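You operate a simulated robot arm through the tools that you are given. There is no shell and no other tool. Be economical: measure what you need, move in short steps, check, and stop when the job is done.

The job below is to be done with a simulated two-armed robot. You get a single attempt, and the scene is never put back.

TASK
Open the right drawer, put the purple pad in the inside of the right counter drawer and shut the drawer again. Set the middle shutter to ORDER. Set the left shutter to ORDER. Any order will do. Set down upright: purple pad.
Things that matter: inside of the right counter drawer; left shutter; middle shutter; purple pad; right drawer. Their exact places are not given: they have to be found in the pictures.

The check looks at the end state, three seconds after you hand in, the way a careful person would. Anything else that was tipped, shoved, dropped, spilled or broken makes it a failure.

THE ROBOT
Two 7-joint arms with two-finger parallel grippers on one trunk, on a base that drives. Base frame: it is fixed to the floor where the robot stands at the start and does not move with it; the origin is under the middle of the robot, x ahead of it, y to its left, z up. Readings come in mm, degrees, newtons and seconds.
The left shoulder is at the start at [50, 161, 1198], the right one opposite. With the tool pointing down near the work surface each hand reaches from about 220 to 680 mm from the robot's upright axis, wherever it stands, measured 20 degrees to its own side. Places, roughly: inside of the right counter drawer [700, -100, 800]; left shutter [100, 1000, 800]; middle shutter [300, 400, 800]; right drawer [600, 100, 800]. Payload 3.43 kg a hand.
Tool frame (each hand has its own): the origin (TCP) lies between the finger pads and is the grasp point; the fingertips stand 30 mm ahead of it; z points along the fingers, y is the line along which they close. Largest opening 94 mm; finger width 28, thickness 10; the body of the gripper, 50 by 96 mm, starts 55 mm behind the TCP.
Orientation is that of the tool frame in the base frame, as [roll, pitch, yaw] about the fixed x, y, z axes, in that order (R = Rz(yaw) Ry(pitch) Rx(roll)). With the fingers straight down and closing along the base's y, the tool's x points along the base's -x, its y along +y and its z along -z.

THE INTERFACE
- The arms move only by the tool move_arm. It takes "left_moves", "right_moves" or both (then of equal length, played together; a hand with none holds still); each is text: rows parted by semicolons, each of 7 numbers parted by spaces: the shift along the tool's x, y, z in units of 25 mm (1.0 is 25 mm), then the turn, a rotation vector about the tool's x, y, z in units of 8 degrees (1.0 is 8 degrees), then the finger opening in cm, from 0 to 9.4. In form: x y z ax ay az hand; .... A call has 1 to 12 rows; each row shifts and turns the commanded pose from where the row before left it, along the tool's axes as they then stand. A call with a number of a shift or a turn outside -1 to 1 is refused whole. Each row takes 0.2 s and may step no farther than 50 mm and 8.6 degrees from the row before; otherwise, or with a gripper value out of range, the whole call is refused. A pose out of reach is approached as far as the arm can. The call stops where the force on the tool passes 40 N (or 10 N more than at its start, if that is more) or the arm is blocked; 0.2 s more then pass. Each finger travels about 45 mm/s and halts on what it meets, pressing with about 39 N; the grip force reading is that of the motor and also rises with nothing between the fingers. The clock runs only during rows and for 0.2 s after the last one: add rows that do not move to give the fingers time. It gives the time, the measured TCP pose, the force on the tool (base axes), the opening and the grip force at its end, in the units of the frame above (readings bear some noise), with the torque about the TCP (base axes, N m) and any sound that the robot's microphone picked up.
- Cameras (640 x 400 px; columns grow to the right, rows downward): "scene" is now at [115.1, 43.1, 1313.3]; the picture's right is [0.51, -0.86, 0.00], its down [-0.62, -0.37, -0.69] and it looks along [0.59, 0.36, -0.72] (base axes); focal length 214 px, centre (320, 200). "left" rides on the left gripper at [76, -14, -102] in its tool frame; the picture's right is [0.18, 0.98, 0.00], its down [-0.75, 0.14, -0.64] and it looks along [-0.63, 0.12, 0.77] (tool axes); focal length 243 px, centre (320, 200). "right" rides on the right gripper at [76, 14, -103] in its tool frame; the picture's right is [-0.18, 0.98, 0.00], its down [-0.75, -0.14, -0.64] and it looks along [-0.63, -0.12, 0.77] (tool axes); focal length 243 px, centre (320, 200).
- camera(camera): a new picture of that camera. No time passes.
- move_column(by): slides the trunk up (or, below 0, down) by that many mm; the arms and the scene camera ride with it, the base frame stays. It gives what a move gives, with no picture.
- drive_base(legs): drives the robot by 1 to 6 legs, each [ahead, left, turn to the left] in mm, mm and degrees, along the robot's own axes; the way and the turn of a leg run together, so that a leg with both is an arc; at most 1500 mm and 180 degrees a leg. The arms and the cameras ride along, it lands a little off, and it stops where it bumps. It gives what a move gives.
- aim_head(pan, tilt): turns the head with the scene camera to pan (to the left, within 80 degrees either way) and tilt (down, from -29 to 69), counted from straight ahead of the robot. It gives what a move gives.
- measure_at(camera, pixels): there is no depth. For up to 12 entries [column, row, z] of the newest picture of that camera ("zoom" is the newest enlarged one), the place [x, y] in the base frame at which the ray of that pixel passes the height z, good to about 2 mm, but the place of the scene camera against the robot may be out by one fixed shift of up to 12 mm in any direction. No time passes.
- close_up(camera, box): a new picture of the part [left, top, right, bottom] of that camera's present view, enlarged. No time passes.
- sign_off(): hands the job in; it is judged then, once.

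Go step by step. Measure first, check grasps and placings, and put right what went wrong. The budget is 110 turns and 88 pictures, counting those below and the enlarged ones. Unless the task says otherwise, let go and move clear before handing in, and close with one line.

The tools are called as name(argument=value, ...) on one line, values as JSON. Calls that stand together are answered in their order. move_arm: Moves the arms, as the interface text tells. Its arguments: {"type":"object","properties":{"left_moves":{"type":"string"},"right_moves":{"type":"string"}},"required":[]} The other tools are called the same way: move_column (by) slides the trunk up or down; drive_base (legs) drives the base; aim_head (pan, tilt) turns the head that bears the scene camera; camera (camera) takes a picture; measure_at (camera, pixels) gives the place at which the rays of pixels pass given heights; close_up (camera, box) takes an enlarged picture of a part of a camera's view; sign_off () hands the job in.

At the start:

```text
t: 0.0
left_tool_pos: [338.1, 356.9, 1219.8]
left_tool_rot: [-179.9, 0.0, -179.9]
left_wrist_force: [0.2, -0.7, -0.1]
left_ft_torque: [0.0, 0.02, 0.04]
left_width: 93.9
left_grip_force: 0.2
right_tool_pos: [344.4, 41.2, 1199.0]
right_tool_rot: [179.9, 0.0, -180.0]
right_wrist_force: [-0.3, -0.7, -0.9]
right_ft_torque: [0.0, -0.01, 0.02]
right_width: 94.0
right_grip_force: 0.0
trunk travel left (down, up): [-225.0, 42.0]
robot x, y, heading: [-0.7, -1.4, 0.1]
head pan, tilt: [30.9, 46.2]
```

scene: 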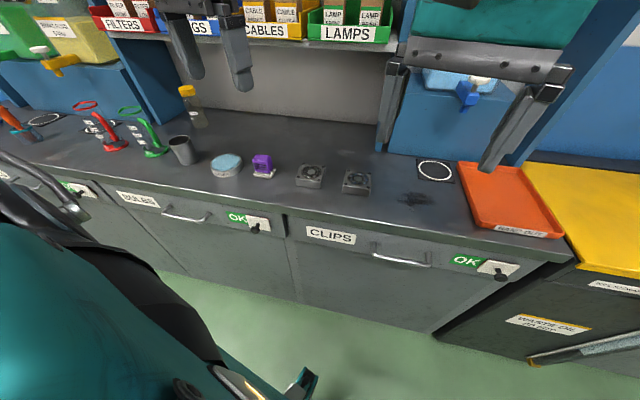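
right: 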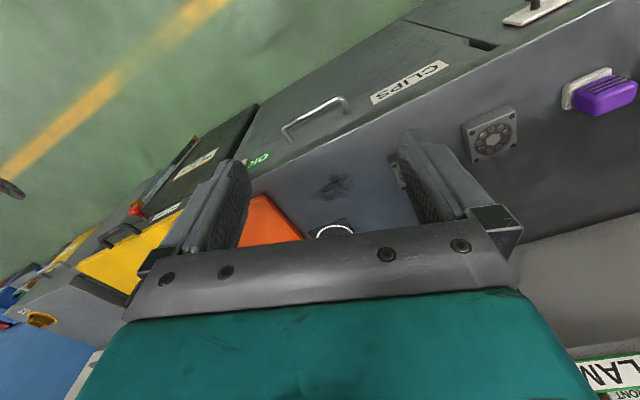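
left: 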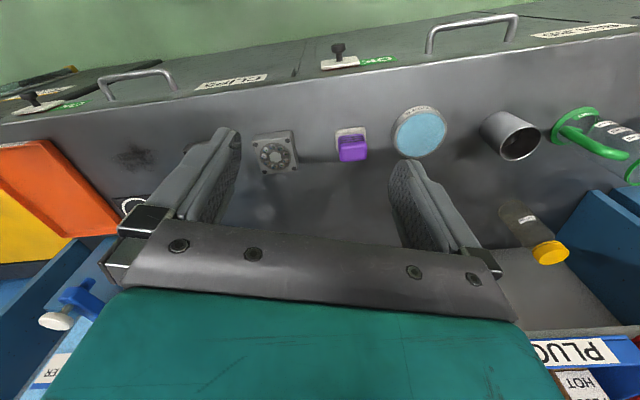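

The scene picture shows a counter with drawers (BULBS, CLIPS), sliders labelled OK near (250,220) and (485,265), and a purple pad near (263,165). I'll take enlarged views.

close_up(camera="scene", box=[200, 130, 400, 255])

close_up(camera="scene", box=[0, 150, 200, 275])

close_up(camera="scene", box=[360, 200, 560, 325])

measure_at(camera="scene", pixels=[[263, 175, 900], [285, 213, 900], [570, 262, 900], [100, 180, 900], [250, 222, 850], [490, 268, 850], [80, 190, 850], [375, 250, 830], [430, 262, 830], [163, 212, 830], [207, 218, 830]])

```text
3.20 times, centred on (300, 192) of scene
```

zoom: 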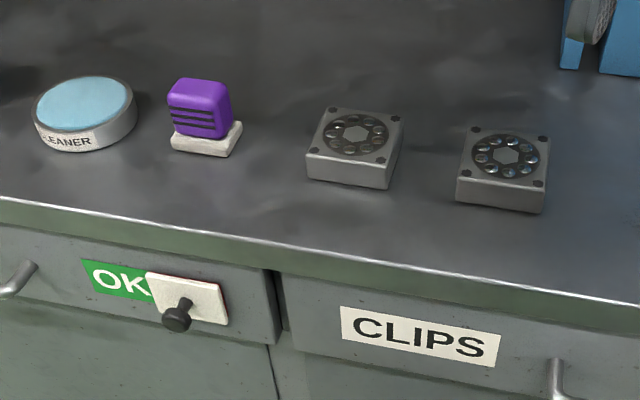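

```text
3.20 times, centred on (100, 212) of scene
```

zoom: 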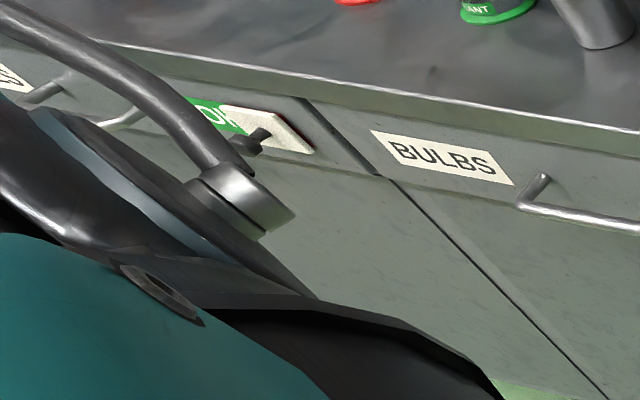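

```text
3.20 times, centred on (460, 262) of scene
```

zoom: 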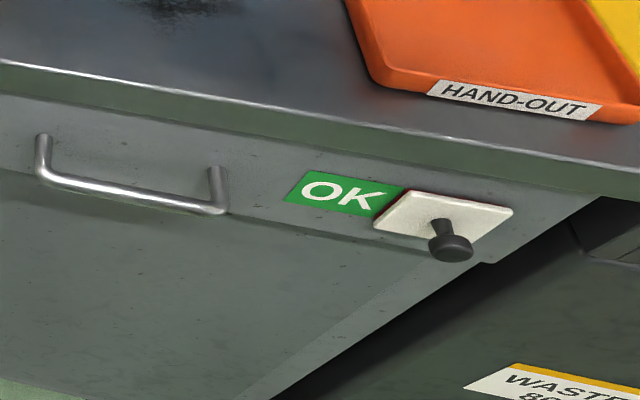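

```text
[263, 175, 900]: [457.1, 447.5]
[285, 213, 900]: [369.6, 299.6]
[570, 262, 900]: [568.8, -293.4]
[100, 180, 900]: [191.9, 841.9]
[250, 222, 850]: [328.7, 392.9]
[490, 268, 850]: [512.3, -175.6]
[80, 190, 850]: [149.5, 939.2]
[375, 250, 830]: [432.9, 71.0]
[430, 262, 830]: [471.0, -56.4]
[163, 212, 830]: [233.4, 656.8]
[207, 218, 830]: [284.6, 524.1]
```

Counter front runs at about 18.6° to my heading, its edge about 446 mm ahead along the normal; the shutter plates now cover ORDER on the right, so they slide left. I'll turn to square up with the counter.

drive_base(legs=[[0, 0, 18.6]])

aim_head(pan=0, tilt=50)

camera(camera="scene")

camera(camera="right")

camera(camera="left")

```text
t: 1.4
left_tool_pos: [206.7, 446.6, 1219.3]
left_tool_rot: [180.0, 0.2, -161.4]
left_wrist_force: [0.2, 0.4, -0.6]
left_ft_torque: [-0.01, 0.0, 0.03]
left_width: 94.3
left_grip_force: 0.0
right_tool_pos: [312.4, 148.5, 1197.9]
right_tool_rot: [179.9, 0.1, -161.3]
right_wrist_force: [-0.9, 0.0, -0.2]
right_ft_torque: [0.0, 0.0, -0.01]
right_width: 94.0
right_grip_force: 0.0
trunk travel left (down, up): [-225.0, 42.0]
robot x, y, heading: [1.2, 0.7, 18.5]
head pan, tilt: [30.9, 46.2]
```

```text
t: 2.4
left_tool_pos: [206.8, 444.5, 1219.0]
left_tool_rot: [-179.9, 0.0, -161.2]
left_wrist_force: [0.8, 0.2, 0.1]
left_ft_torque: [-0.02, -0.01, -0.01]
left_width: 94.0
left_grip_force: 0.0
right_tool_pos: [312.5, 149.3, 1197.2]
right_tool_rot: [-179.9, 0.1, -161.3]
right_wrist_force: [-0.5, -0.4, 0.5]
right_ft_torque: [0.02, -0.03, -0.02]
right_width: 94.2
right_grip_force: 0.1
trunk travel left (down, up): [-225.0, 42.0]
robot x, y, heading: [3.4, -3.1, 18.7]
head pan, tilt: [0.0, 50.0]
```

```text
81 pictures are left
```

scene: 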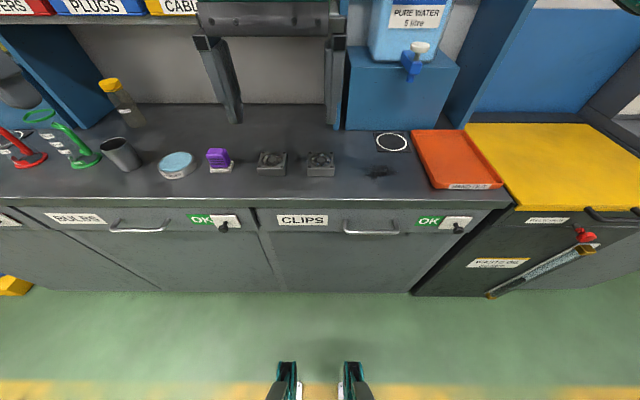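

```text
80 pictures are left
```

right: 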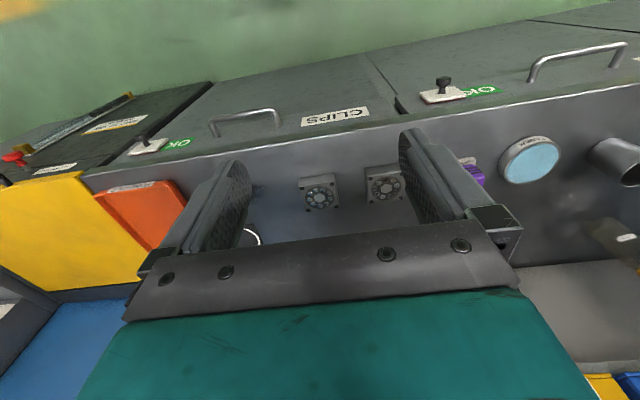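

```text
79 pictures are left
```

left: 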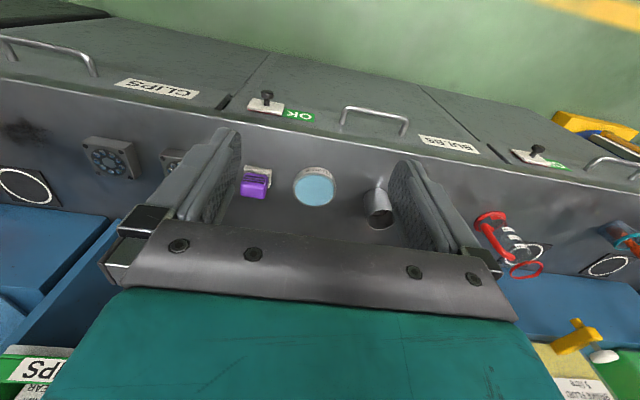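

Now square. I'll measure knobs, handle and edge at several heights from two cameras to find their heights.

measure_at(camera="scene", pixels=[[20, 197, 900], [260, 200, 900], [500, 204, 900], [224, 228, 800], [224, 228, 850], [346, 231, 800], [346, 231, 850], [399, 232, 800], [399, 232, 850], [459, 229, 800], [459, 229, 850], [220, 172, 900]])

measure_at(camera="left", pixels=[[267, 94, 800], [267, 94, 850], [537, 148, 800], [537, 148, 850], [6, 43, 800], [6, 43, 850], [10, 79, 900], [310, 133, 900], [520, 170, 900], [256, 193, 900], [345, 108, 850], [404, 122, 850]])

measure_at(camera="right", pixels=[[212, 125, 800], [212, 125, 850], [276, 112, 800], [276, 112, 850], [443, 80, 800], [443, 80, 850], [150, 137, 800], [150, 137, 850], [100, 172, 900], [600, 88, 900], [350, 132, 900], [320, 207, 900]])

```text
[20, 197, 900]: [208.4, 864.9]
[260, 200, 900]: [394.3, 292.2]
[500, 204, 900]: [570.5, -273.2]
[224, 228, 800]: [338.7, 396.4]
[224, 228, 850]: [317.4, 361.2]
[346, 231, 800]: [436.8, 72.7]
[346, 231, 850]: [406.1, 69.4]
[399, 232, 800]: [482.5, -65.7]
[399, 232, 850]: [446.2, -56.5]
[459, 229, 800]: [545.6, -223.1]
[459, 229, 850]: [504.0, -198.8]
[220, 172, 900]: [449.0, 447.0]
```

```text
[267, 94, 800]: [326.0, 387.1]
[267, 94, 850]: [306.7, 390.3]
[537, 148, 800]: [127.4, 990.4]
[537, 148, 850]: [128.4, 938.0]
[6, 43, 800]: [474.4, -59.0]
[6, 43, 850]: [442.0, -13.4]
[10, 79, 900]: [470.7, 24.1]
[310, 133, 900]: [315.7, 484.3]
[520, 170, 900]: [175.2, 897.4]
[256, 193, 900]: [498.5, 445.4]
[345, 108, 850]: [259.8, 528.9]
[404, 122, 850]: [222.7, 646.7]
```

```text
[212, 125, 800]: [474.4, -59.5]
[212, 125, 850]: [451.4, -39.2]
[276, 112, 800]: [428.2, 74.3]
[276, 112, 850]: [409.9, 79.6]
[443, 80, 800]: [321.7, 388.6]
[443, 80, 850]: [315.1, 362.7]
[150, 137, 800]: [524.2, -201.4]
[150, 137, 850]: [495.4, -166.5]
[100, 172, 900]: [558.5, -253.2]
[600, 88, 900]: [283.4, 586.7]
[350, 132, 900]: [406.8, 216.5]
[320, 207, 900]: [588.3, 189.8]
```

Triangulating puts the middle knob at about (323, 388, 803) and the right handle bar at z≈800, from (474,-59) to (428,74). I'll tilt the left hand 45° and lower it in front of the middle knob.

move_arm(left_moves="0 0 0 0 -1 0 5;0 0 0 0 -1 0 5;0 0 0 0 -1 0 5;0 0 0 0 -1 0 5;0 0 0 0 -1 0 5;0 0 0 0 -0.625 0 5;.924 -.3 .985 0 0 0 5;.924 -.3 .985 0 0 0 5;.924 -.3 .985 0 0 0 5;.924 -.3 .985 0 0 0 5;.924 -.3 .985 0 0 0 5;.924 -.3 .985 0 0 0 5")

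move_arm(left_moves=".924 -.3 .985 0 0 0 5;.924 -.3 .985 0 0 0 5;.924 -.3 .985 0 0 0 5;.924 -.3 .985 0 0 0 5;.924 -.3 .985 0 0 0 5;.924 -.3 .985 0 0 0 5")

camera(camera="left")

camera(camera="scene")

```text
t: 5.0
left_tool_pos: [249.9, 437.7, 1026.4]
left_tool_rot: [-179.8, 45.0, -161.2]
left_wrist_force: [-0.3, -0.3, 0.1]
left_ft_torque: [-0.01, -0.02, 0.01]
left_width: 50.0
left_grip_force: 0.1
left hand out of reach, approached as far as the arm can: row 8, 9, 10, 11
right_tool_pos: [312.8, 149.6, 1199.0]
right_tool_rot: [180.0, 0.0, -161.4]
right_wrist_force: [0.3, 0.0, -0.3]
right_ft_torque: [0.0, 0.03, 0.0]
right_width: 94.1
right_grip_force: 0.1
trunk travel left (down, up): [-225.0, 42.0]
robot x, y, heading: [1.7, 2.5, 18.6]
head pan, tilt: [0.0, 50.0]
```

```text
t: 6.4
left_tool_pos: [270.7, 396.0, 823.2]
left_tool_rot: [179.9, 45.1, -161.4]
left_wrist_force: [0.9, -0.4, 0.2]
left_ft_torque: [0.01, 0.03, 0.04]
left_width: 50.2
left_grip_force: 0.0
right_tool_pos: [312.3, 148.5, 1198.4]
right_tool_rot: [-180.0, 0.0, -161.4]
right_wrist_force: [-0.4, -0.3, 0.4]
right_ft_torque: [0.01, 0.01, 0.03]
right_width: 94.2
right_grip_force: 0.1
trunk travel left (down, up): [-225.0, 42.0]
robot x, y, heading: [-1.6, 2.0, 18.4]
head pan, tilt: [0.0, 50.0]
```

```text
78 pictures are left
```

left: 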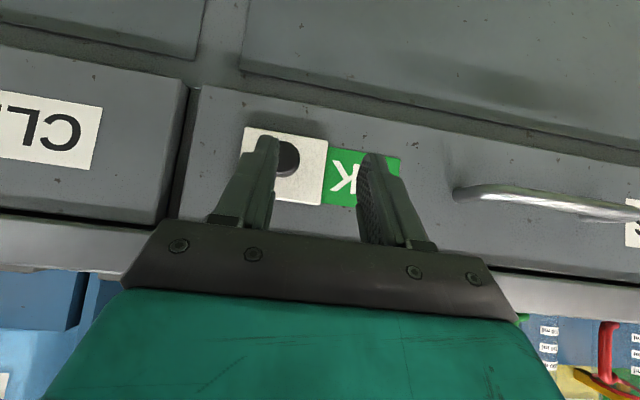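

```text
77 pictures are left
```

scene: 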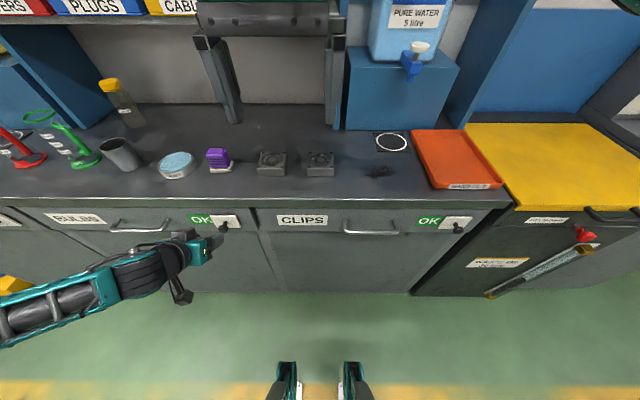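

The knob shows at (287,160), slightly left of the middle between the fingertips. I'll measure it along with the plate and label edges.

measure_at(camera="left", pixels=[[288, 157, 803], [288, 157, 815], [288, 157, 790], [244, 127, 815], [328, 140, 815], [275, 200, 840], [322, 205, 840], [401, 157, 815], [195, 86, 780]])

```text
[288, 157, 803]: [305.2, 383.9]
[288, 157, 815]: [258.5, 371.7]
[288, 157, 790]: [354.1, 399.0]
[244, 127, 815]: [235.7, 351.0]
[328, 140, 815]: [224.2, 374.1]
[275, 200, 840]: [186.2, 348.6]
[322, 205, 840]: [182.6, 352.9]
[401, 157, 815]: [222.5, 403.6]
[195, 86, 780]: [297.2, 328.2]
```

The knob sits at u≈267 along the counter, about 23 mm to the side of my TCP; travel needed is about 66 mm to the left. I'll shift sideways, then advance to straddle the knob.

move_arm(left_moves="0 -.46 0 0 0 0 5;0 -.46 0 0 0 0 5;-.236 0 .443 0 0 0 5;-.236 0 .443 0 0 0 5;-.236 0 .443 0 0 0 5;0 0 0 0 0 0 2.8;0 0 0 0 0 0 2.8")

camera(camera="left")

```text
t: 8.0
left_tool_pos: [312.8, 385.6, 813.0]
left_tool_rot: [180.0, 45.0, -161.3]
left_wrist_force: [-0.2, -0.8, 0.6]
left_ft_torque: [0.02, 0.03, -0.02]
left_width: 27.8
left_grip_force: 0.1
right_tool_pos: [313.3, 149.5, 1198.3]
right_tool_rot: [180.0, 0.0, -161.4]
right_wrist_force: [0.0, -1.0, -0.2]
right_ft_torque: [-0.02, -0.03, -0.01]
right_width: 94.1
right_grip_force: 0.1
trunk travel left (down, up): [-225.0, 42.0]
robot x, y, heading: [0.3, 0.3, 18.4]
head pan, tilt: [0.0, 50.0]
```

```text
76 pictures are left
```

left: 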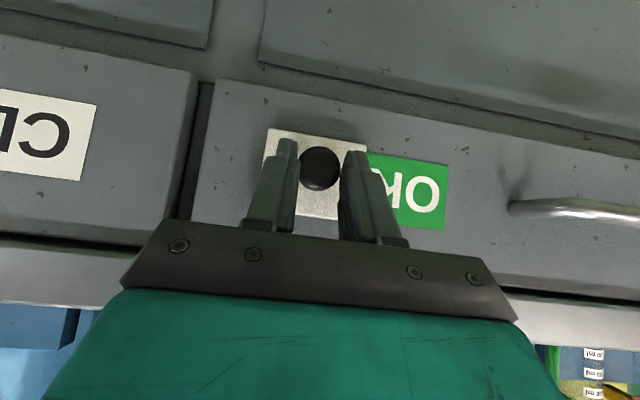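

The knob at (320,168) is between the fingers. I'll push left about 70 mm.

move_arm(left_moves="0 .47 0 0 0 0 2.8;0 .47 0 0 0 0 2.8;0 .47 0 0 0 0 2.8;0 .47 0 0 0 0 2.8;0 .47 0 0 0 0 2.8;0 .4 0 0 0 0 2.8;0 0 0 0 0 0 2.8")

camera(camera="left")

```text
t: 9.6
left_tool_pos: [290.4, 452.5, 813.4]
left_tool_rot: [-179.9, 45.1, -161.3]
left_wrist_force: [0.6, -1.1, -0.6]
left_ft_torque: [0.0, 0.02, -0.03]
left_width: 28.5
left_grip_force: 0.1
right_tool_pos: [313.0, 149.0, 1198.0]
right_tool_rot: [179.9, 0.0, -161.4]
right_wrist_force: [0.8, 0.1, -0.5]
right_ft_torque: [0.01, 0.04, 0.02]
right_width: 93.9
right_grip_force: 0.0
trunk travel left (down, up): [-225.0, 42.0]
robot x, y, heading: [-1.6, 3.1, 18.3]
head pan, tilt: [0.0, 50.0]
```

```text
75 pictures are left
```

left: 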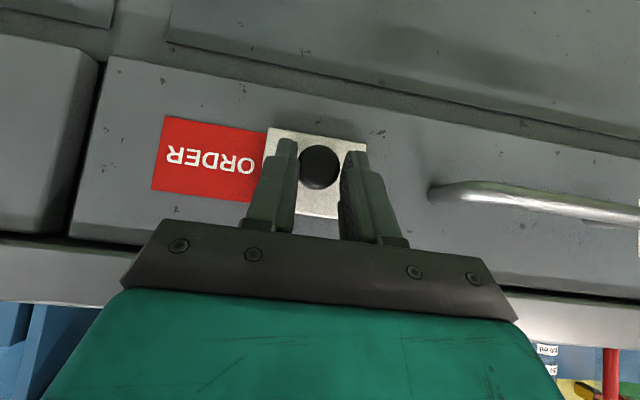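

ORDER is showing and OK is covered. I'll nudge slightly further to find the end stop.

move_arm(left_moves="0 .12 0 0 0 0 2.8;0 .12 0 0 0 0 2.8;0 0 0 0 0 0 2.8")

camera(camera="left")

```text
t: 10.4
left_tool_pos: [288.8, 454.3, 813.1]
left_tool_rot: [-179.9, 45.0, -161.3]
left_wrist_force: [3.4, -10.5, -0.2]
left_ft_torque: [-0.16, -0.09, -0.17]
left_width: 34.1
left_grip_force: 4.7
right_tool_pos: [313.2, 148.0, 1198.5]
right_tool_rot: [179.9, 0.0, -161.5]
right_wrist_force: [0.6, -0.1, 0.3]
right_ft_torque: [-0.01, 0.0, 0.0]
right_width: 94.0
right_grip_force: 0.1
trunk travel left (down, up): [-225.0, 42.0]
robot x, y, heading: [6.4, -1.0, 18.5]
head pan, tilt: [0.0, 50.0]
```

```text
74 pictures are left
```

left: 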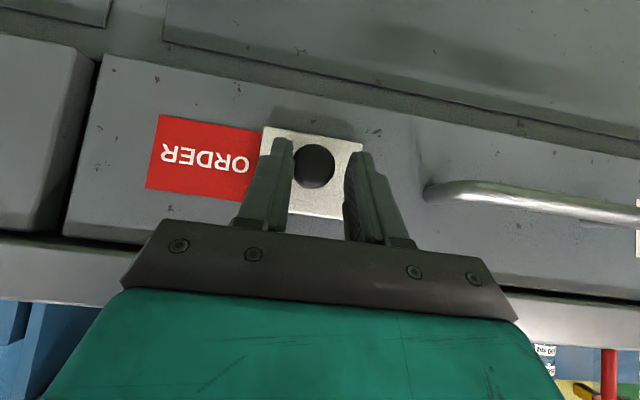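

The force rose to 11 N at the end stop, so the middle shutter is fully on ORDER. I'll open, retract, and drive left to the left shutter.

move_arm(left_moves="0 -.2 0 0 0 0 5;0 0 0 0 0 0 5;.2 0 -.7 0 0 0 5;.2 0 -.7 0 0 0 5;.2 0 -.7 0 0 0 5")

drive_base(legs=[[0, 550, 0]])

camera(camera="left")

camera(camera="scene")

```text
t: 11.6
left_tool_pos: [245.0, 436.6, 841.1]
left_tool_rot: [-180.0, 45.1, -161.3]
left_wrist_force: [0.2, -0.7, 0.5]
left_ft_torque: [-0.01, 0.03, 0.04]
left_width: 50.1
left_grip_force: 0.2
right_tool_pos: [313.1, 149.9, 1197.9]
right_tool_rot: [-180.0, 0.0, -161.3]
right_wrist_force: [-1.2, -0.4, 0.0]
right_ft_torque: [-0.04, -0.01, -0.01]
right_width: 93.8
right_grip_force: 0.0
trunk travel left (down, up): [-225.0, 42.0]
robot x, y, heading: [0.4, -1.8, 18.7]
head pan, tilt: [0.0, 50.0]
```

```text
t: 14.8
left_tool_pos: [78.3, 957.2, 840.9]
left_tool_rot: [179.9, 44.9, -162.1]
left_wrist_force: [-0.8, 0.2, -0.7]
left_ft_torque: [-0.02, 0.04, -0.01]
left_width: 49.8
left_grip_force: 0.1
right_tool_pos: [142.1, 669.0, 1198.3]
right_tool_rot: [179.9, 0.0, -162.1]
right_wrist_force: [0.0, -0.6, -0.6]
right_ft_torque: [-0.03, 0.0, 0.04]
right_width: 93.9
right_grip_force: 0.1
trunk travel left (down, up): [-225.0, 42.0]
robot x, y, heading: [-173.3, 523.8, 17.6]
head pan, tilt: [0.0, 50.0]
```

```text
73 pictures are left
```

left: 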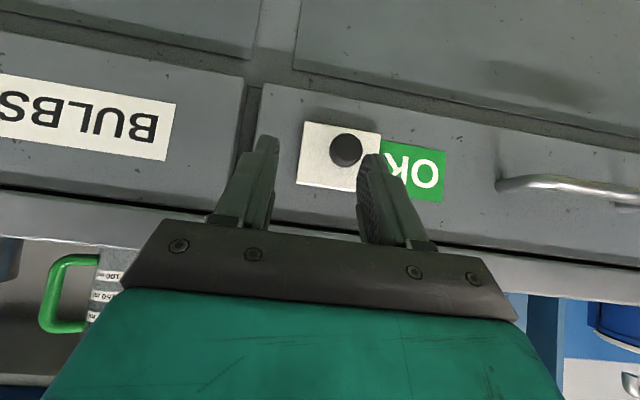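

```text
72 pictures are left
```

scene: 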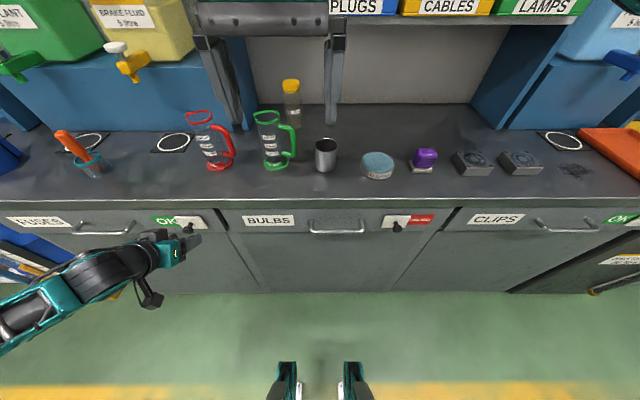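

The left knob is at (346,148). I'll measure it.

measure_at(camera="left", pixels=[[346, 149, 810], [346, 149, 800], [346, 149, 790]])

```text
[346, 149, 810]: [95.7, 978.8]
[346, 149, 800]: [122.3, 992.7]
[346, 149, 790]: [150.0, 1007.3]
```

Knob at u≈903, d≈430, z≈800; same approach as before with a +20 mm sideways shift.

move_arm(left_moves="0 .4 0 0 0 0 5;0 .4 0 0 0 0 5;-.132 0 .66 0 0 0 5;-.132 0 .66 0 0 0 5;-.132 0 .66 0 0 0 5;0 0 0 0 0 0 2.8;0 0 0 0 0 0 2.8")

camera(camera="left")

```text
t: 16.4
left_tool_pos: [111.5, 989.5, 812.0]
left_tool_rot: [180.0, 45.0, -162.1]
left_wrist_force: [-1.3, 2.7, -0.2]
left_ft_torque: [0.09, -0.01, 0.05]
left_width: 29.5
left_grip_force: 1.4
right_tool_pos: [143.9, 668.1, 1198.9]
right_tool_rot: [180.0, 0.0, -162.2]
right_wrist_force: [-0.2, 0.9, -0.2]
right_ft_torque: [-0.01, -0.03, -0.02]
right_width: 93.9
right_grip_force: 0.0
trunk travel left (down, up): [-225.0, 42.0]
robot x, y, heading: [-174.2, 522.7, 17.8]
head pan, tilt: [0.0, 50.0]
```

```text
71 pictures are left
```

left: 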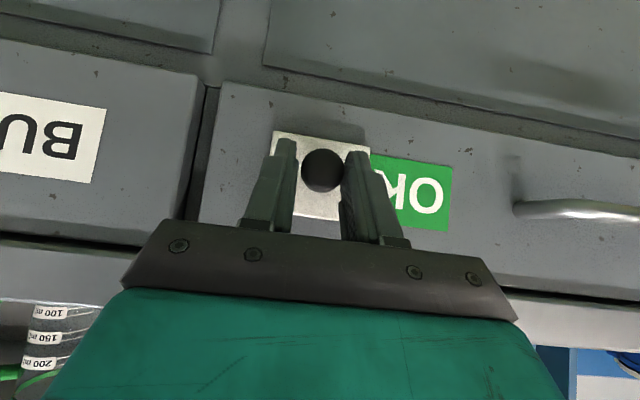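

The knob at (321,170) is between the fingers; I'll slide it left in steps.

move_arm(left_moves="0 .47 0 0 0 0 2.8;0 .47 0 0 0 0 2.8;0 .47 0 0 0 0 2.8;0 .47 0 0 0 0 2.8;0 .47 0 0 0 0 2.8;0 .4 0 0 0 0 2.8;0 .12 0 0 0 0 2.8;0 .08 0 0 0 0 2.8;0 0 0 0 0 0 2.8")

camera(camera="left")

```text
t: 18.4
left_tool_pos: [88.8, 1059.9, 812.7]
left_tool_rot: [179.9, 45.1, -162.0]
left_wrist_force: [-0.2, -1.1, 0.9]
left_ft_torque: [-0.03, 0.02, -0.01]
left_width: 28.4
left_grip_force: 0.2
right_tool_pos: [141.8, 668.1, 1198.2]
right_tool_rot: [-180.0, -0.1, -162.2]
right_wrist_force: [-0.4, 0.6, 0.4]
right_ft_torque: [0.01, 0.0, 0.01]
right_width: 94.1
right_grip_force: 0.0
trunk travel left (down, up): [-225.0, 42.0]
robot x, y, heading: [-173.4, 524.7, 17.6]
head pan, tilt: [0.0, 50.0]
```

```text
70 pictures are left
```

left: 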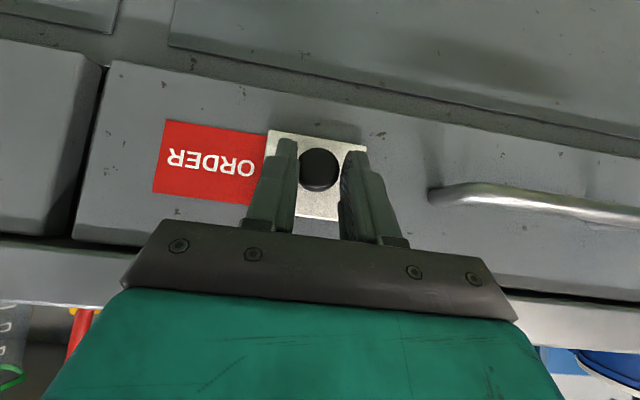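

ORDER shows; a small extra nudge confirms the stop, then I release and retract.

move_arm(left_moves="0 .1 0 0 0 0 2.8;0 .1 0 0 0 0 2.8;0 0 0 0 0 0 2.8")

move_arm(left_moves="0 -.2 0 0 0 0 5;0 0 0 0 0 0 5;.2 0 -.8 0 0 0 5;.2 0 -.8 0 0 0 5;.2 0 -.8 0 0 0 5;0 0 -.8 0 0 0 5")

camera(camera="left")

```text
t: 19.2
left_tool_pos: [87.9, 1062.4, 812.1]
left_tool_rot: [-179.9, 45.0, -162.1]
left_wrist_force: [1.1, -9.6, -2.5]
left_ft_torque: [-0.08, -0.03, -0.19]
left_width: 34.0
left_grip_force: 5.0
right_tool_pos: [142.3, 667.0, 1197.7]
right_tool_rot: [-179.9, -0.1, -162.3]
right_wrist_force: [0.5, -0.1, -0.6]
right_ft_torque: [0.05, -0.02, 0.05]
right_width: 94.1
right_grip_force: 0.0
trunk travel left (down, up): [-225.0, 42.0]
robot x, y, heading: [-174.6, 524.3, 17.7]
head pan, tilt: [0.0, 50.0]
```

```text
t: 20.6
left_tool_pos: [25.9, 1039.6, 857.3]
left_tool_rot: [180.0, 45.1, -162.1]
left_wrist_force: [-0.9, 0.5, 0.4]
left_ft_torque: [0.04, 0.0, -0.01]
left_width: 50.3
left_grip_force: 0.0
right_tool_pos: [142.7, 667.6, 1198.4]
right_tool_rot: [-180.0, 0.0, -162.2]
right_wrist_force: [0.6, -0.5, -0.7]
right_ft_torque: [-0.01, 0.0, -0.01]
right_width: 94.0
right_grip_force: 0.1
trunk travel left (down, up): [-225.0, 42.0]
robot x, y, heading: [-174.4, 520.2, 17.8]
head pan, tilt: [0.0, 50.0]
```

```text
69 pictures are left
```

left: 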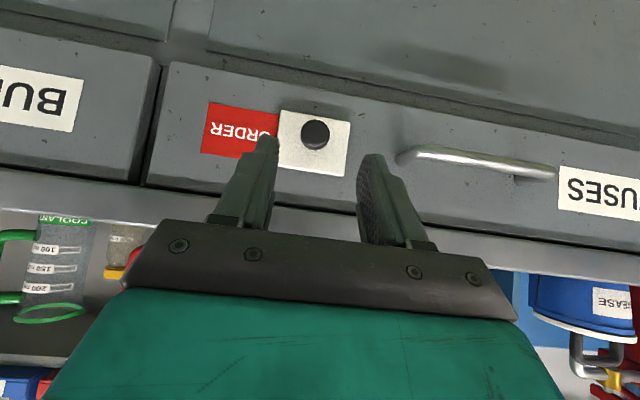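

The left shutter is also at its stop on ORDER. Now I'll raise and straighten the left hand, bring it inward, and drive back right toward the pad.

move_arm(left_moves="-1 -.8 -1 0 0 0 9;-1 -.8 -1 0 0 0 9;-1 -.8 -1 0 0 0 9;-1 -.8 -1 0 0 0 9;-1 -.8 -1 0 0 0 9;-1 -.8 -1 0 0 0 9;0 -.8 0 0 1 0 9;0 -.8 0 0 1 0 9;0 -.8 0 0 1 0 9;0 -.8 0 0 1 0 9;0 -.8 0 0 1 0 9;0 -.8 0 0 .625 0 9")

drive_base(legs=[[0, -430, 0.7]])

camera(camera="left")

camera(camera="scene")

```text
t: 23.2
left_tool_pos: [126.5, 843.4, 1064.7]
left_tool_rot: [179.8, -0.2, -162.1]
left_wrist_force: [0.1, -0.3, -0.3]
left_ft_torque: [-0.02, 0.03, 0.0]
left_width: 90.0
left_grip_force: 0.1
left hand out of reach, approached as far as the arm can: row 4, 5, 6
right_tool_pos: [143.0, 666.5, 1198.1]
right_tool_rot: [179.9, 0.0, -162.2]
right_wrist_force: [-0.4, 0.5, 0.5]
right_ft_torque: [-0.01, 0.03, 0.0]
right_width: 94.0
right_grip_force: 0.1
trunk travel left (down, up): [-225.0, 42.0]
robot x, y, heading: [-171.0, 523.3, 17.7]
head pan, tilt: [0.0, 50.0]
```

```text
t: 25.8
left_tool_pos: [258.4, 432.8, 1065.8]
left_tool_rot: [180.0, 0.0, -161.4]
left_wrist_force: [0.5, 0.2, -0.2]
left_ft_torque: [0.04, -0.01, 0.03]
left_width: 89.9
left_grip_force: 0.0
right_tool_pos: [276.9, 256.9, 1198.6]
right_tool_rot: [180.0, 0.0, -161.6]
right_wrist_force: [0.5, 0.2, -0.2]
right_ft_torque: [0.01, -0.04, 0.0]
right_width: 94.1
right_grip_force: 0.2
trunk travel left (down, up): [-225.0, 42.0]
robot x, y, heading: [-35.6, 107.6, 18.3]
head pan, tilt: [0.0, 50.0]
```

```text
68 pictures are left
```

left: 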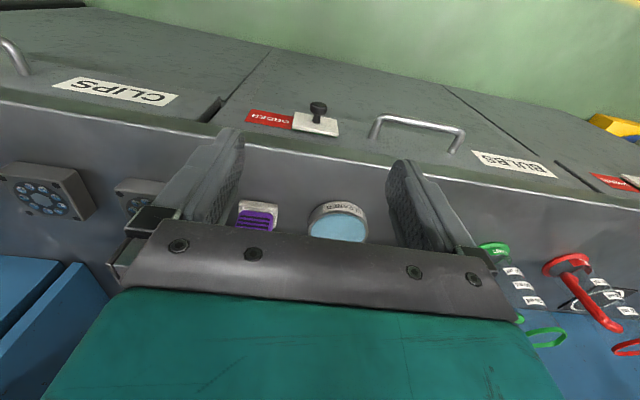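

```text
67 pictures are left
```

scene: 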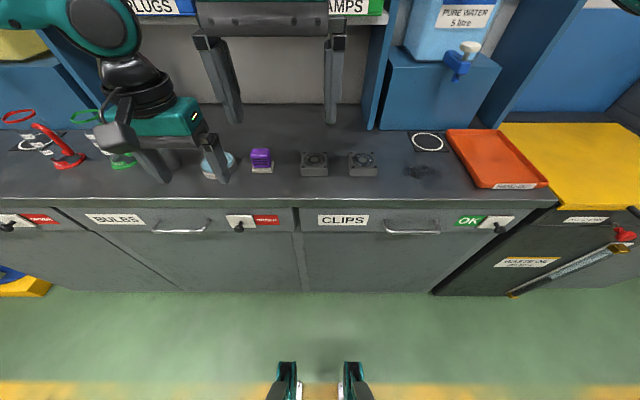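

The pad's white base front edge is at (240,202)–(278,205) in the left picture. I'll measure it and look enlarged.

close_up(camera="scene", box=[232, 135, 296, 175])

measure_at(camera="left", pixels=[[240, 201, 900], [278, 203, 900], [237, 226, 900], [240, 201, 910], [278, 203, 910], [313, 229, 900]])

measure_at(camera="scene", pixels=[[252, 174, 900], [273, 174, 900], [250, 150, 940], [270, 150, 940]])

```text
10.00 times, centred on (264, 155) of scene
```

zoom: 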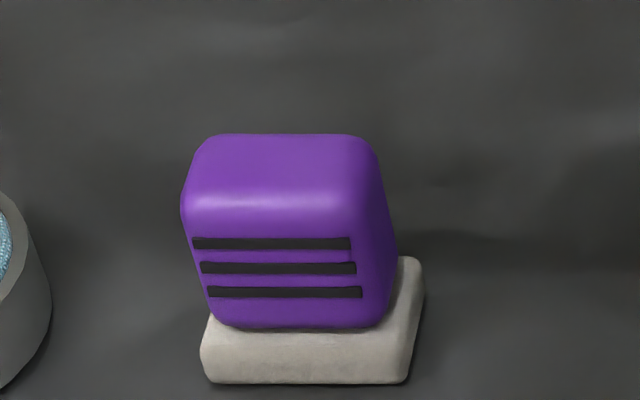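

```text
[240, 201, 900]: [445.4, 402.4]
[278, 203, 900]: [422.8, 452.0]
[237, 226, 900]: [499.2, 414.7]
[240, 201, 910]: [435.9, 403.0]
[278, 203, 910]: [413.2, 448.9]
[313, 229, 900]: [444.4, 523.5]
```

```text
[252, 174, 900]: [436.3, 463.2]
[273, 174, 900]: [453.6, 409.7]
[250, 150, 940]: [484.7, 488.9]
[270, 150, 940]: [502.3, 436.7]
```

The pad's front edge is about d≈547, u≈269, nearly parallel to the counter. I'll check clearance to the shelf, and move the left hand nearer for a better look.

measure_at(camera="scene", pixels=[[300, 103, 900], [360, 18, 1100], [360, 18, 1200], [360, 18, 1250]])

move_arm(left_moves="-1 -.5 0 0 0 0 9;-1 -.5 0 0 0 0 9;-1 -.5 0 0 0 0 9;-1 -.5 .5 0 0 0 9;-1 -.5 .5 0 0 0 9")

camera(camera="left")

```text
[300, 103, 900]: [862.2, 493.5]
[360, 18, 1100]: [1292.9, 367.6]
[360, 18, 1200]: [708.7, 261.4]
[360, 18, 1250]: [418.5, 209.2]
```

```text
t: 27.0
left_tool_pos: [376.9, 419.8, 1046.8]
left_tool_rot: [180.0, 0.1, -161.4]
left_wrist_force: [-0.3, -1.2, 0.4]
left_ft_torque: [-0.01, -0.06, 0.0]
left_width: 90.1
left_grip_force: 0.1
left hand out of reach, approached as far as the arm can: row 5
right_tool_pos: [276.1, 256.6, 1198.4]
right_tool_rot: [180.0, 0.0, -161.5]
right_wrist_force: [-0.9, 0.3, 0.0]
right_ft_torque: [0.01, -0.01, 0.03]
right_width: 94.0
right_grip_force: 0.2
trunk travel left (down, up): [-225.0, 42.0]
robot x, y, heading: [-40.5, 107.1, 18.4]
head pan, tilt: [0.0, 50.0]
```

```text
65 pictures are left
```

left: 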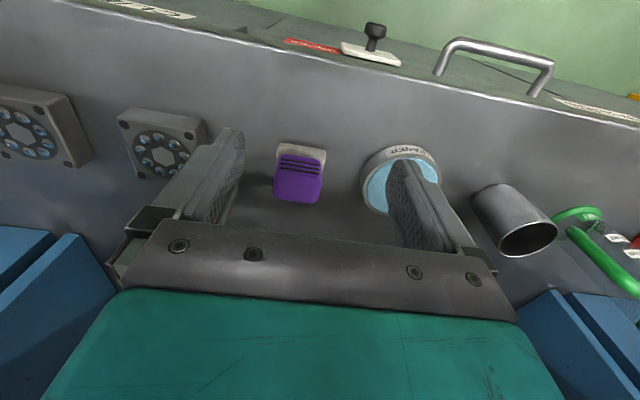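

Now the pad is clearly seen with base front edge (279,141)–(327,150). Measuring.

measure_at(camera="left", pixels=[[279, 141, 900], [327, 149, 900], [279, 141, 912], [327, 149, 912], [275, 198, 950], [319, 203, 950], [364, 170, 900], [206, 125, 900], [180, 178, 900]])

close_up(camera="left", box=[240, 120, 380, 208])

```text
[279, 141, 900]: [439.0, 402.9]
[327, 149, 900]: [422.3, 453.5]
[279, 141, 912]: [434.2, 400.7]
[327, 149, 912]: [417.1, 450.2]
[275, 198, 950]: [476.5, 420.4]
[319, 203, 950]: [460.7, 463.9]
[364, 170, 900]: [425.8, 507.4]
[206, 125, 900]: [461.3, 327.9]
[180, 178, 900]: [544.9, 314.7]
```

```text
4.55 times, centred on (310, 164) of left
```

zoom: 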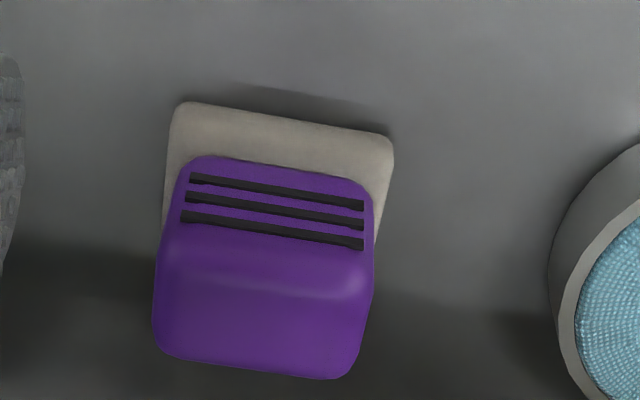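

Pad centre is about d≈569, u≈271, body 46 mm wide on a 53 mm base ~12 mm high. I'll lower the hand some first and check the pose.

move_arm(left_moves="0 -.1 .6 0 0 0 7;0 -.1 .6 0 0 0 7;0 0 0 0 0 0 7")

```text
t: 27.8
left_tool_pos: [369.8, 420.2, 1019.6]
left_tool_rot: [-179.9, 0.1, -161.4]
left_wrist_force: [-0.1, 0.8, 0.1]
left_ft_torque: [-0.02, -0.05, 0.02]
left_width: 70.0
left_grip_force: 0.0
left hand out of reach, approached as far as the arm can: row 1, 2
right_tool_pos: [276.6, 257.5, 1197.3]
right_tool_rot: [180.0, 0.1, -161.5]
right_wrist_force: [0.4, -0.5, 0.0]
right_ft_torque: [0.03, -0.02, 0.0]
right_width: 94.1
right_grip_force: 0.1
trunk travel left (down, up): [-225.0, 42.0]
robot x, y, heading: [-33.2, 112.2, 18.7]
head pan, tilt: [0.0, 50.0]
```

The hand falls short forward at this height (d≈484). I'll go lower to see if reach recovers.

move_arm(left_moves="0 0 .7 0 0 0 7;0 0 .7 0 0 0 7;0 0 0 0 0 0 7")

```text
t: 28.6
left_tool_pos: [360.5, 426.0, 989.7]
left_tool_rot: [-179.9, 0.1, -161.3]
left_wrist_force: [-0.2, -0.7, 0.4]
left_ft_torque: [0.04, 0.0, -0.01]
left_width: 69.9
left_grip_force: 0.1
left hand out of reach, approached as far as the arm can: row 1, 2
right_tool_pos: [277.4, 256.6, 1198.4]
right_tool_rot: [-180.0, -0.1, -161.4]
right_wrist_force: [-0.6, 0.2, -0.3]
right_ft_torque: [-0.04, 0.01, 0.0]
right_width: 94.0
right_grip_force: 0.0
trunk travel left (down, up): [-225.0, 42.0]
robot x, y, heading: [-37.4, 110.1, 18.4]
head pan, tilt: [0.0, 50.0]
```

Reach shrinks as I descend, so the arm may be in an awkward posture. I'll look.

camera(camera="scene")

```text
63 pictures are left
```

scene: 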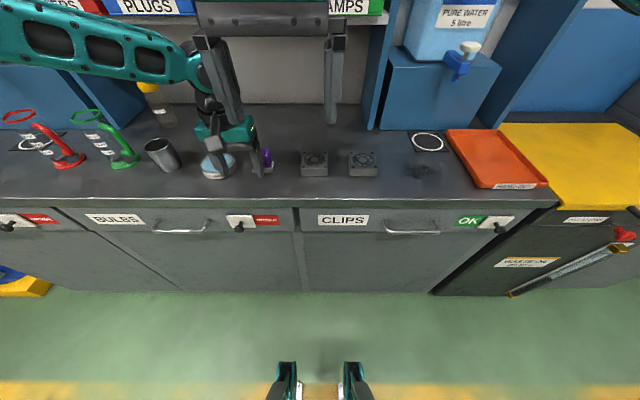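

The left elbow has swung high and outward. I'll retract and raise the hand to its starting height to see whether the posture recovers.

move_arm(left_moves="0 0 -1 0 0 0 7;0 0 -1 0 0 0 7;1 0 -1 0 0 0 7;1 0 -1 0 0 0 7;1 .2 -1 0 0 0 7;1 .2 -1 0 0 0 7;1 .2 -1 0 0 0 7;1 .2 -1 0 0 0 7;1 .2 -1 0 0 0 7;0 .2 -.5 0 0 0 7")

camera(camera="scene")

```text
t: 30.8
left_tool_pos: [184.0, 397.4, 1226.9]
left_tool_rot: [-180.0, 0.0, -161.4]
left_wrist_force: [-0.6, -0.2, 0.0]
left_ft_torque: [0.03, -0.01, -0.01]
left_width: 70.3
left_grip_force: 0.0
right_tool_pos: [278.1, 257.5, 1199.3]
right_tool_rot: [179.9, 0.0, -161.6]
right_wrist_force: [-0.2, 0.5, -0.5]
right_ft_torque: [-0.01, 0.0, 0.0]
right_width: 94.1
right_grip_force: 0.1
trunk travel left (down, up): [-225.0, 42.0]
robot x, y, heading: [-39.4, 109.3, 18.7]
head pan, tilt: [0.0, 50.0]
```

```text
62 pictures are left
```

scene: 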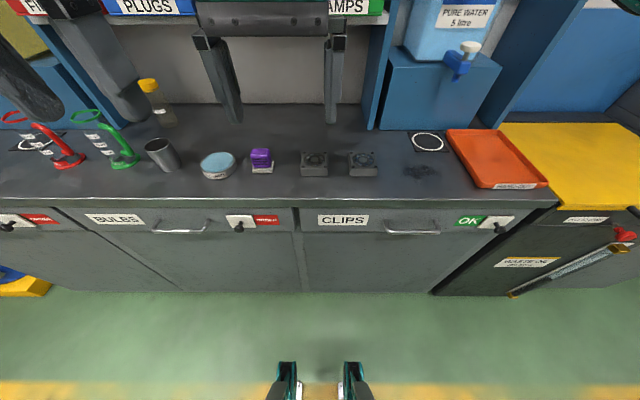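

The left arm's posture is unclear, while the right arm is untouched, so I'll use the right hand for the pad. I'll drive left to put the pad on the right hand's side.

drive_base(legs=[[0, 290, -0.2]])

move_arm(right_moves="-1 -1 1 0 0 0 7;-1 -1 1 0 0 0 7;-1 -1 1 0 0 0 7;-1 -1 1 0 0 0 7;-1 -1 1 0 0 0 7;-1 -1 1 0 0 0 7")

camera(camera="right")

```text
t: 32.9
left_tool_pos: [93.9, 675.2, 1225.8]
left_tool_rot: [-180.0, -0.1, -161.8]
left_wrist_force: [0.1, 0.0, 0.6]
left_ft_torque: [-0.02, -0.01, 0.04]
left_width: 70.0
left_grip_force: 0.0
right_tool_pos: [184.7, 535.5, 1197.6]
right_tool_rot: [180.0, 0.0, -161.7]
right_wrist_force: [0.2, -0.1, -0.8]
right_ft_torque: [0.0, -0.02, 0.04]
right_width: 93.9
right_grip_force: 0.1
trunk travel left (down, up): [-225.0, 42.0]
robot x, y, heading: [-127.9, 389.2, 18.3]
head pan, tilt: [0.0, 50.0]
```

```text
t: 34.2
left_tool_pos: [93.3, 676.1, 1226.1]
left_tool_rot: [180.0, -0.1, -161.7]
left_wrist_force: [-1.1, -0.4, 0.3]
left_ft_torque: [-0.04, 0.02, -0.04]
left_width: 70.1
left_grip_force: 0.0
right_tool_pos: [374.3, 441.0, 1047.1]
right_tool_rot: [-180.0, 0.1, -161.7]
right_wrist_force: [-1.2, 0.1, 0.1]
right_ft_torque: [0.0, -0.01, -0.01]
right_width: 69.9
right_grip_force: 0.1
trunk travel left (down, up): [-225.0, 42.0]
robot x, y, heading: [-130.6, 388.5, 18.3]
head pan, tilt: [0.0, 50.0]
```

```text
61 pictures are left
```

right: 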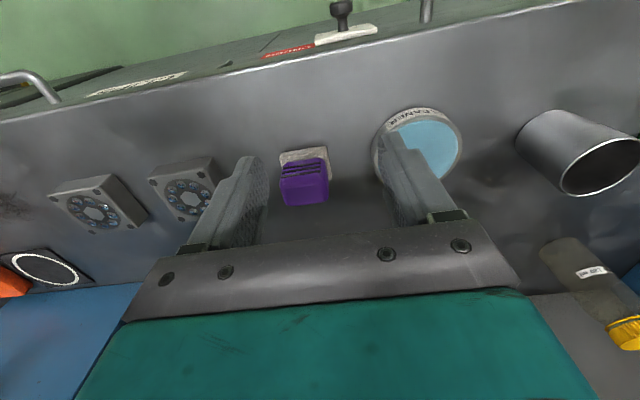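

The right hand reaches well. I'll refine the pad position from this view.

measure_at(camera="right", pixels=[[281, 153, 900], [327, 147, 900], [284, 206, 950], [329, 200, 950], [380, 160, 900], [215, 165, 912]])

close_up(camera="right", box=[240, 125, 380, 213])

```text
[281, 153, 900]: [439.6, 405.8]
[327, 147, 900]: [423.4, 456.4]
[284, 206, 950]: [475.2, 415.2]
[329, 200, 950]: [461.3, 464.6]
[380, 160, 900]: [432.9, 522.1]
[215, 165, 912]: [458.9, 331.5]
```

```text
4.55 times, centred on (310, 169) of right
```

zoom: 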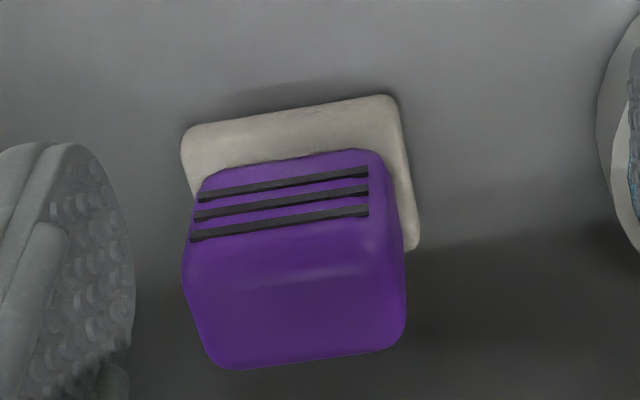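

Pad centre confirmed at d≈570, u≈271.5. I'll move above it and partway down, then check.

move_arm(right_moves="-1 -.387 0 0 0 0 7;-1 -.387 0 0 0 0 7;-1 -.387 0 0 0 0 7;0 0 .8 0 0 0 7;0 0 .8 0 0 0 7;0 0 0 0 0 0 7")

camera(camera="right")

camera(camera="scene")

```text
t: 35.6
left_tool_pos: [92.4, 676.0, 1225.9]
left_tool_rot: [-180.0, 0.0, -161.8]
left_wrist_force: [-0.1, 0.5, -0.1]
left_ft_torque: [-0.04, 0.03, 0.0]
left_width: 70.1
left_grip_force: 0.0
right_tool_pos: [454.9, 436.9, 1007.6]
right_tool_rot: [-180.0, 0.1, -161.7]
right_wrist_force: [0.0, 0.6, 1.4]
right_ft_torque: [0.0, -0.01, -0.01]
right_width: 69.9
right_grip_force: 0.1
trunk travel left (down, up): [-225.0, 42.0]
robot x, y, heading: [-133.0, 386.3, 18.5]
head pan, tilt: [0.0, 50.0]
```

```text
59 pictures are left
```

right: 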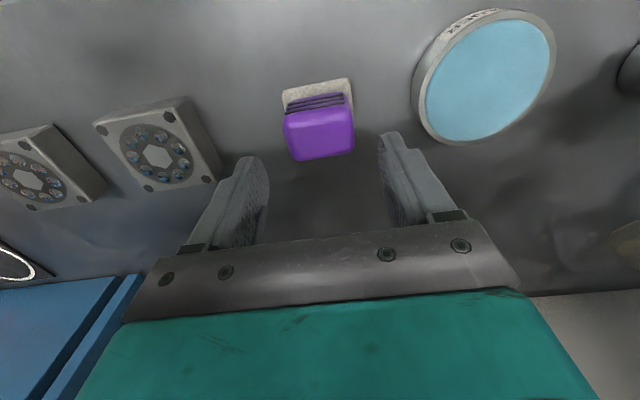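

```text
58 pictures are left
```

scene: 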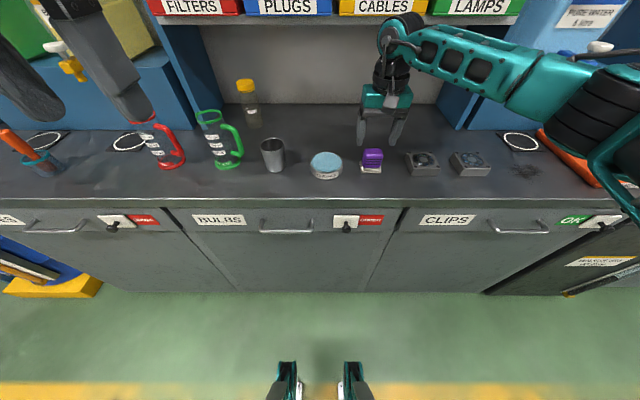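

The hand is centred over the pad (finger gap centre ≈318, pad centre ≈320). I'll check depth once more, then measure.

measure_at(camera="right", pixels=[[284, 90, 900], [350, 79, 900], [284, 90, 910], [350, 79, 910], [292, 161, 945], [355, 152, 945], [292, 161, 955], [355, 152, 955], [284, 120, 945], [353, 100, 945]])

```text
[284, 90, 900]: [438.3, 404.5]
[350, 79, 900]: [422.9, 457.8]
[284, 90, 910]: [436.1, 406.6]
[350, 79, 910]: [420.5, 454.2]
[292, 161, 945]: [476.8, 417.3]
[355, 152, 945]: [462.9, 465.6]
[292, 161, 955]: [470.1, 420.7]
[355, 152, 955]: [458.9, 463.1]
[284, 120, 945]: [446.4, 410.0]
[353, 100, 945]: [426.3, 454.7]
```

Top is at z≈950. I'll descend to TCP z≈948 and close on the purple body.

move_arm(right_moves="0 0 .8 0 0 0 7;0 0 .8 0 0 0 7;0 0 .78 0 0 0 7;0 0 0 0 0 0 7;0 0 0 0 0 0 4;0 0 0 0 0 0 4;0 0 0 0 0 0 4;0 0 0 0 0 0 4")

camera(camera="right")

```text
t: 37.5
left_tool_pos: [93.1, 676.5, 1225.4]
left_tool_rot: [-179.9, 0.0, -161.7]
left_wrist_force: [-0.8, 0.1, -0.3]
left_ft_torque: [0.0, 0.0, 0.0]
left_width: 70.0
left_grip_force: 0.0
right_tool_pos: [453.2, 436.2, 949.0]
right_tool_rot: [179.9, 0.0, -161.6]
right_wrist_force: [0.2, -0.3, -0.8]
right_ft_torque: [0.0, 0.02, -0.03]
right_width: 51.1
right_grip_force: 38.7
trunk travel left (down, up): [-225.0, 42.0]
robot x, y, heading: [-130.7, 388.5, 18.3]
head pan, tilt: [0.0, 50.0]
```

```text
57 pictures are left
```

right: 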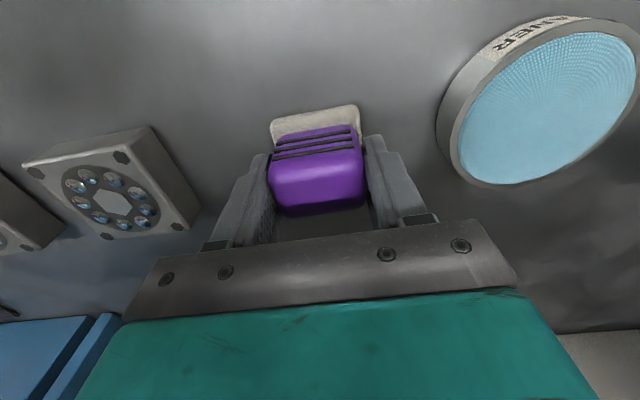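

Grip closed at 51 mm with 39 N. Lifting to check.

move_arm(right_moves="0 0 -.4 0 0 0 4;0 0 -.8 0 0 0 4;0 0 -1 0 0 0 4;0 0 -1 0 0 0 4")

camera(camera="right")

close_up(camera="scene", box=[320, 80, 440, 180])

```text
t: 38.5
left_tool_pos: [93.8, 676.2, 1225.7]
left_tool_rot: [-180.0, 0.1, -161.7]
left_wrist_force: [0.0, 0.5, 0.3]
left_ft_torque: [0.0, 0.04, -0.01]
left_width: 70.0
left_grip_force: 0.0
right_tool_pos: [452.5, 436.1, 1028.9]
right_tool_rot: [-180.0, 0.0, -161.7]
right_wrist_force: [-0.7, -0.3, -1.0]
right_ft_torque: [0.0, -0.04, -0.01]
right_width: 51.5
right_grip_force: 39.2
trunk travel left (down, up): [-225.0, 42.0]
robot x, y, heading: [-130.2, 387.5, 18.4]
head pan, tilt: [0.0, 50.0]
```

```text
56 pictures are left
```

right: 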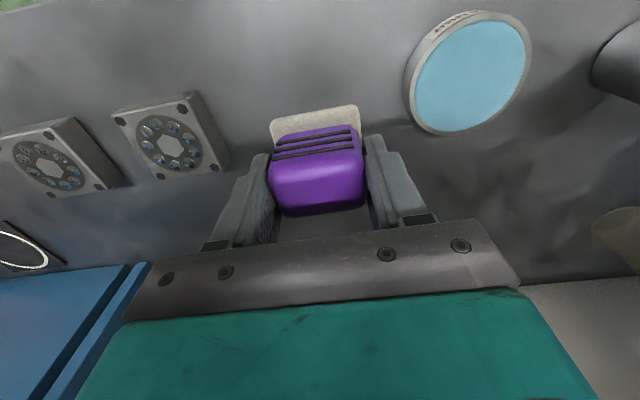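

```text
4.00 times, centred on (380, 130) of scene
```

zoom: 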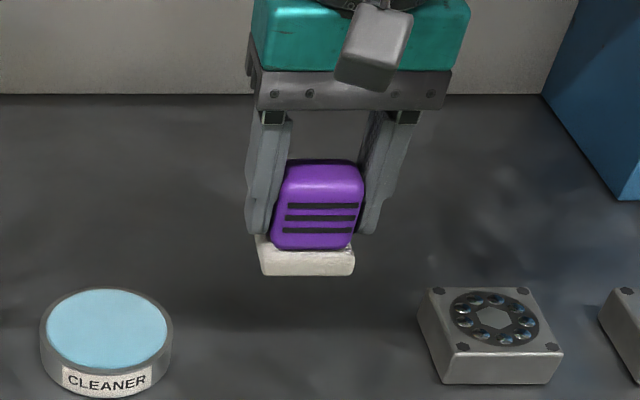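

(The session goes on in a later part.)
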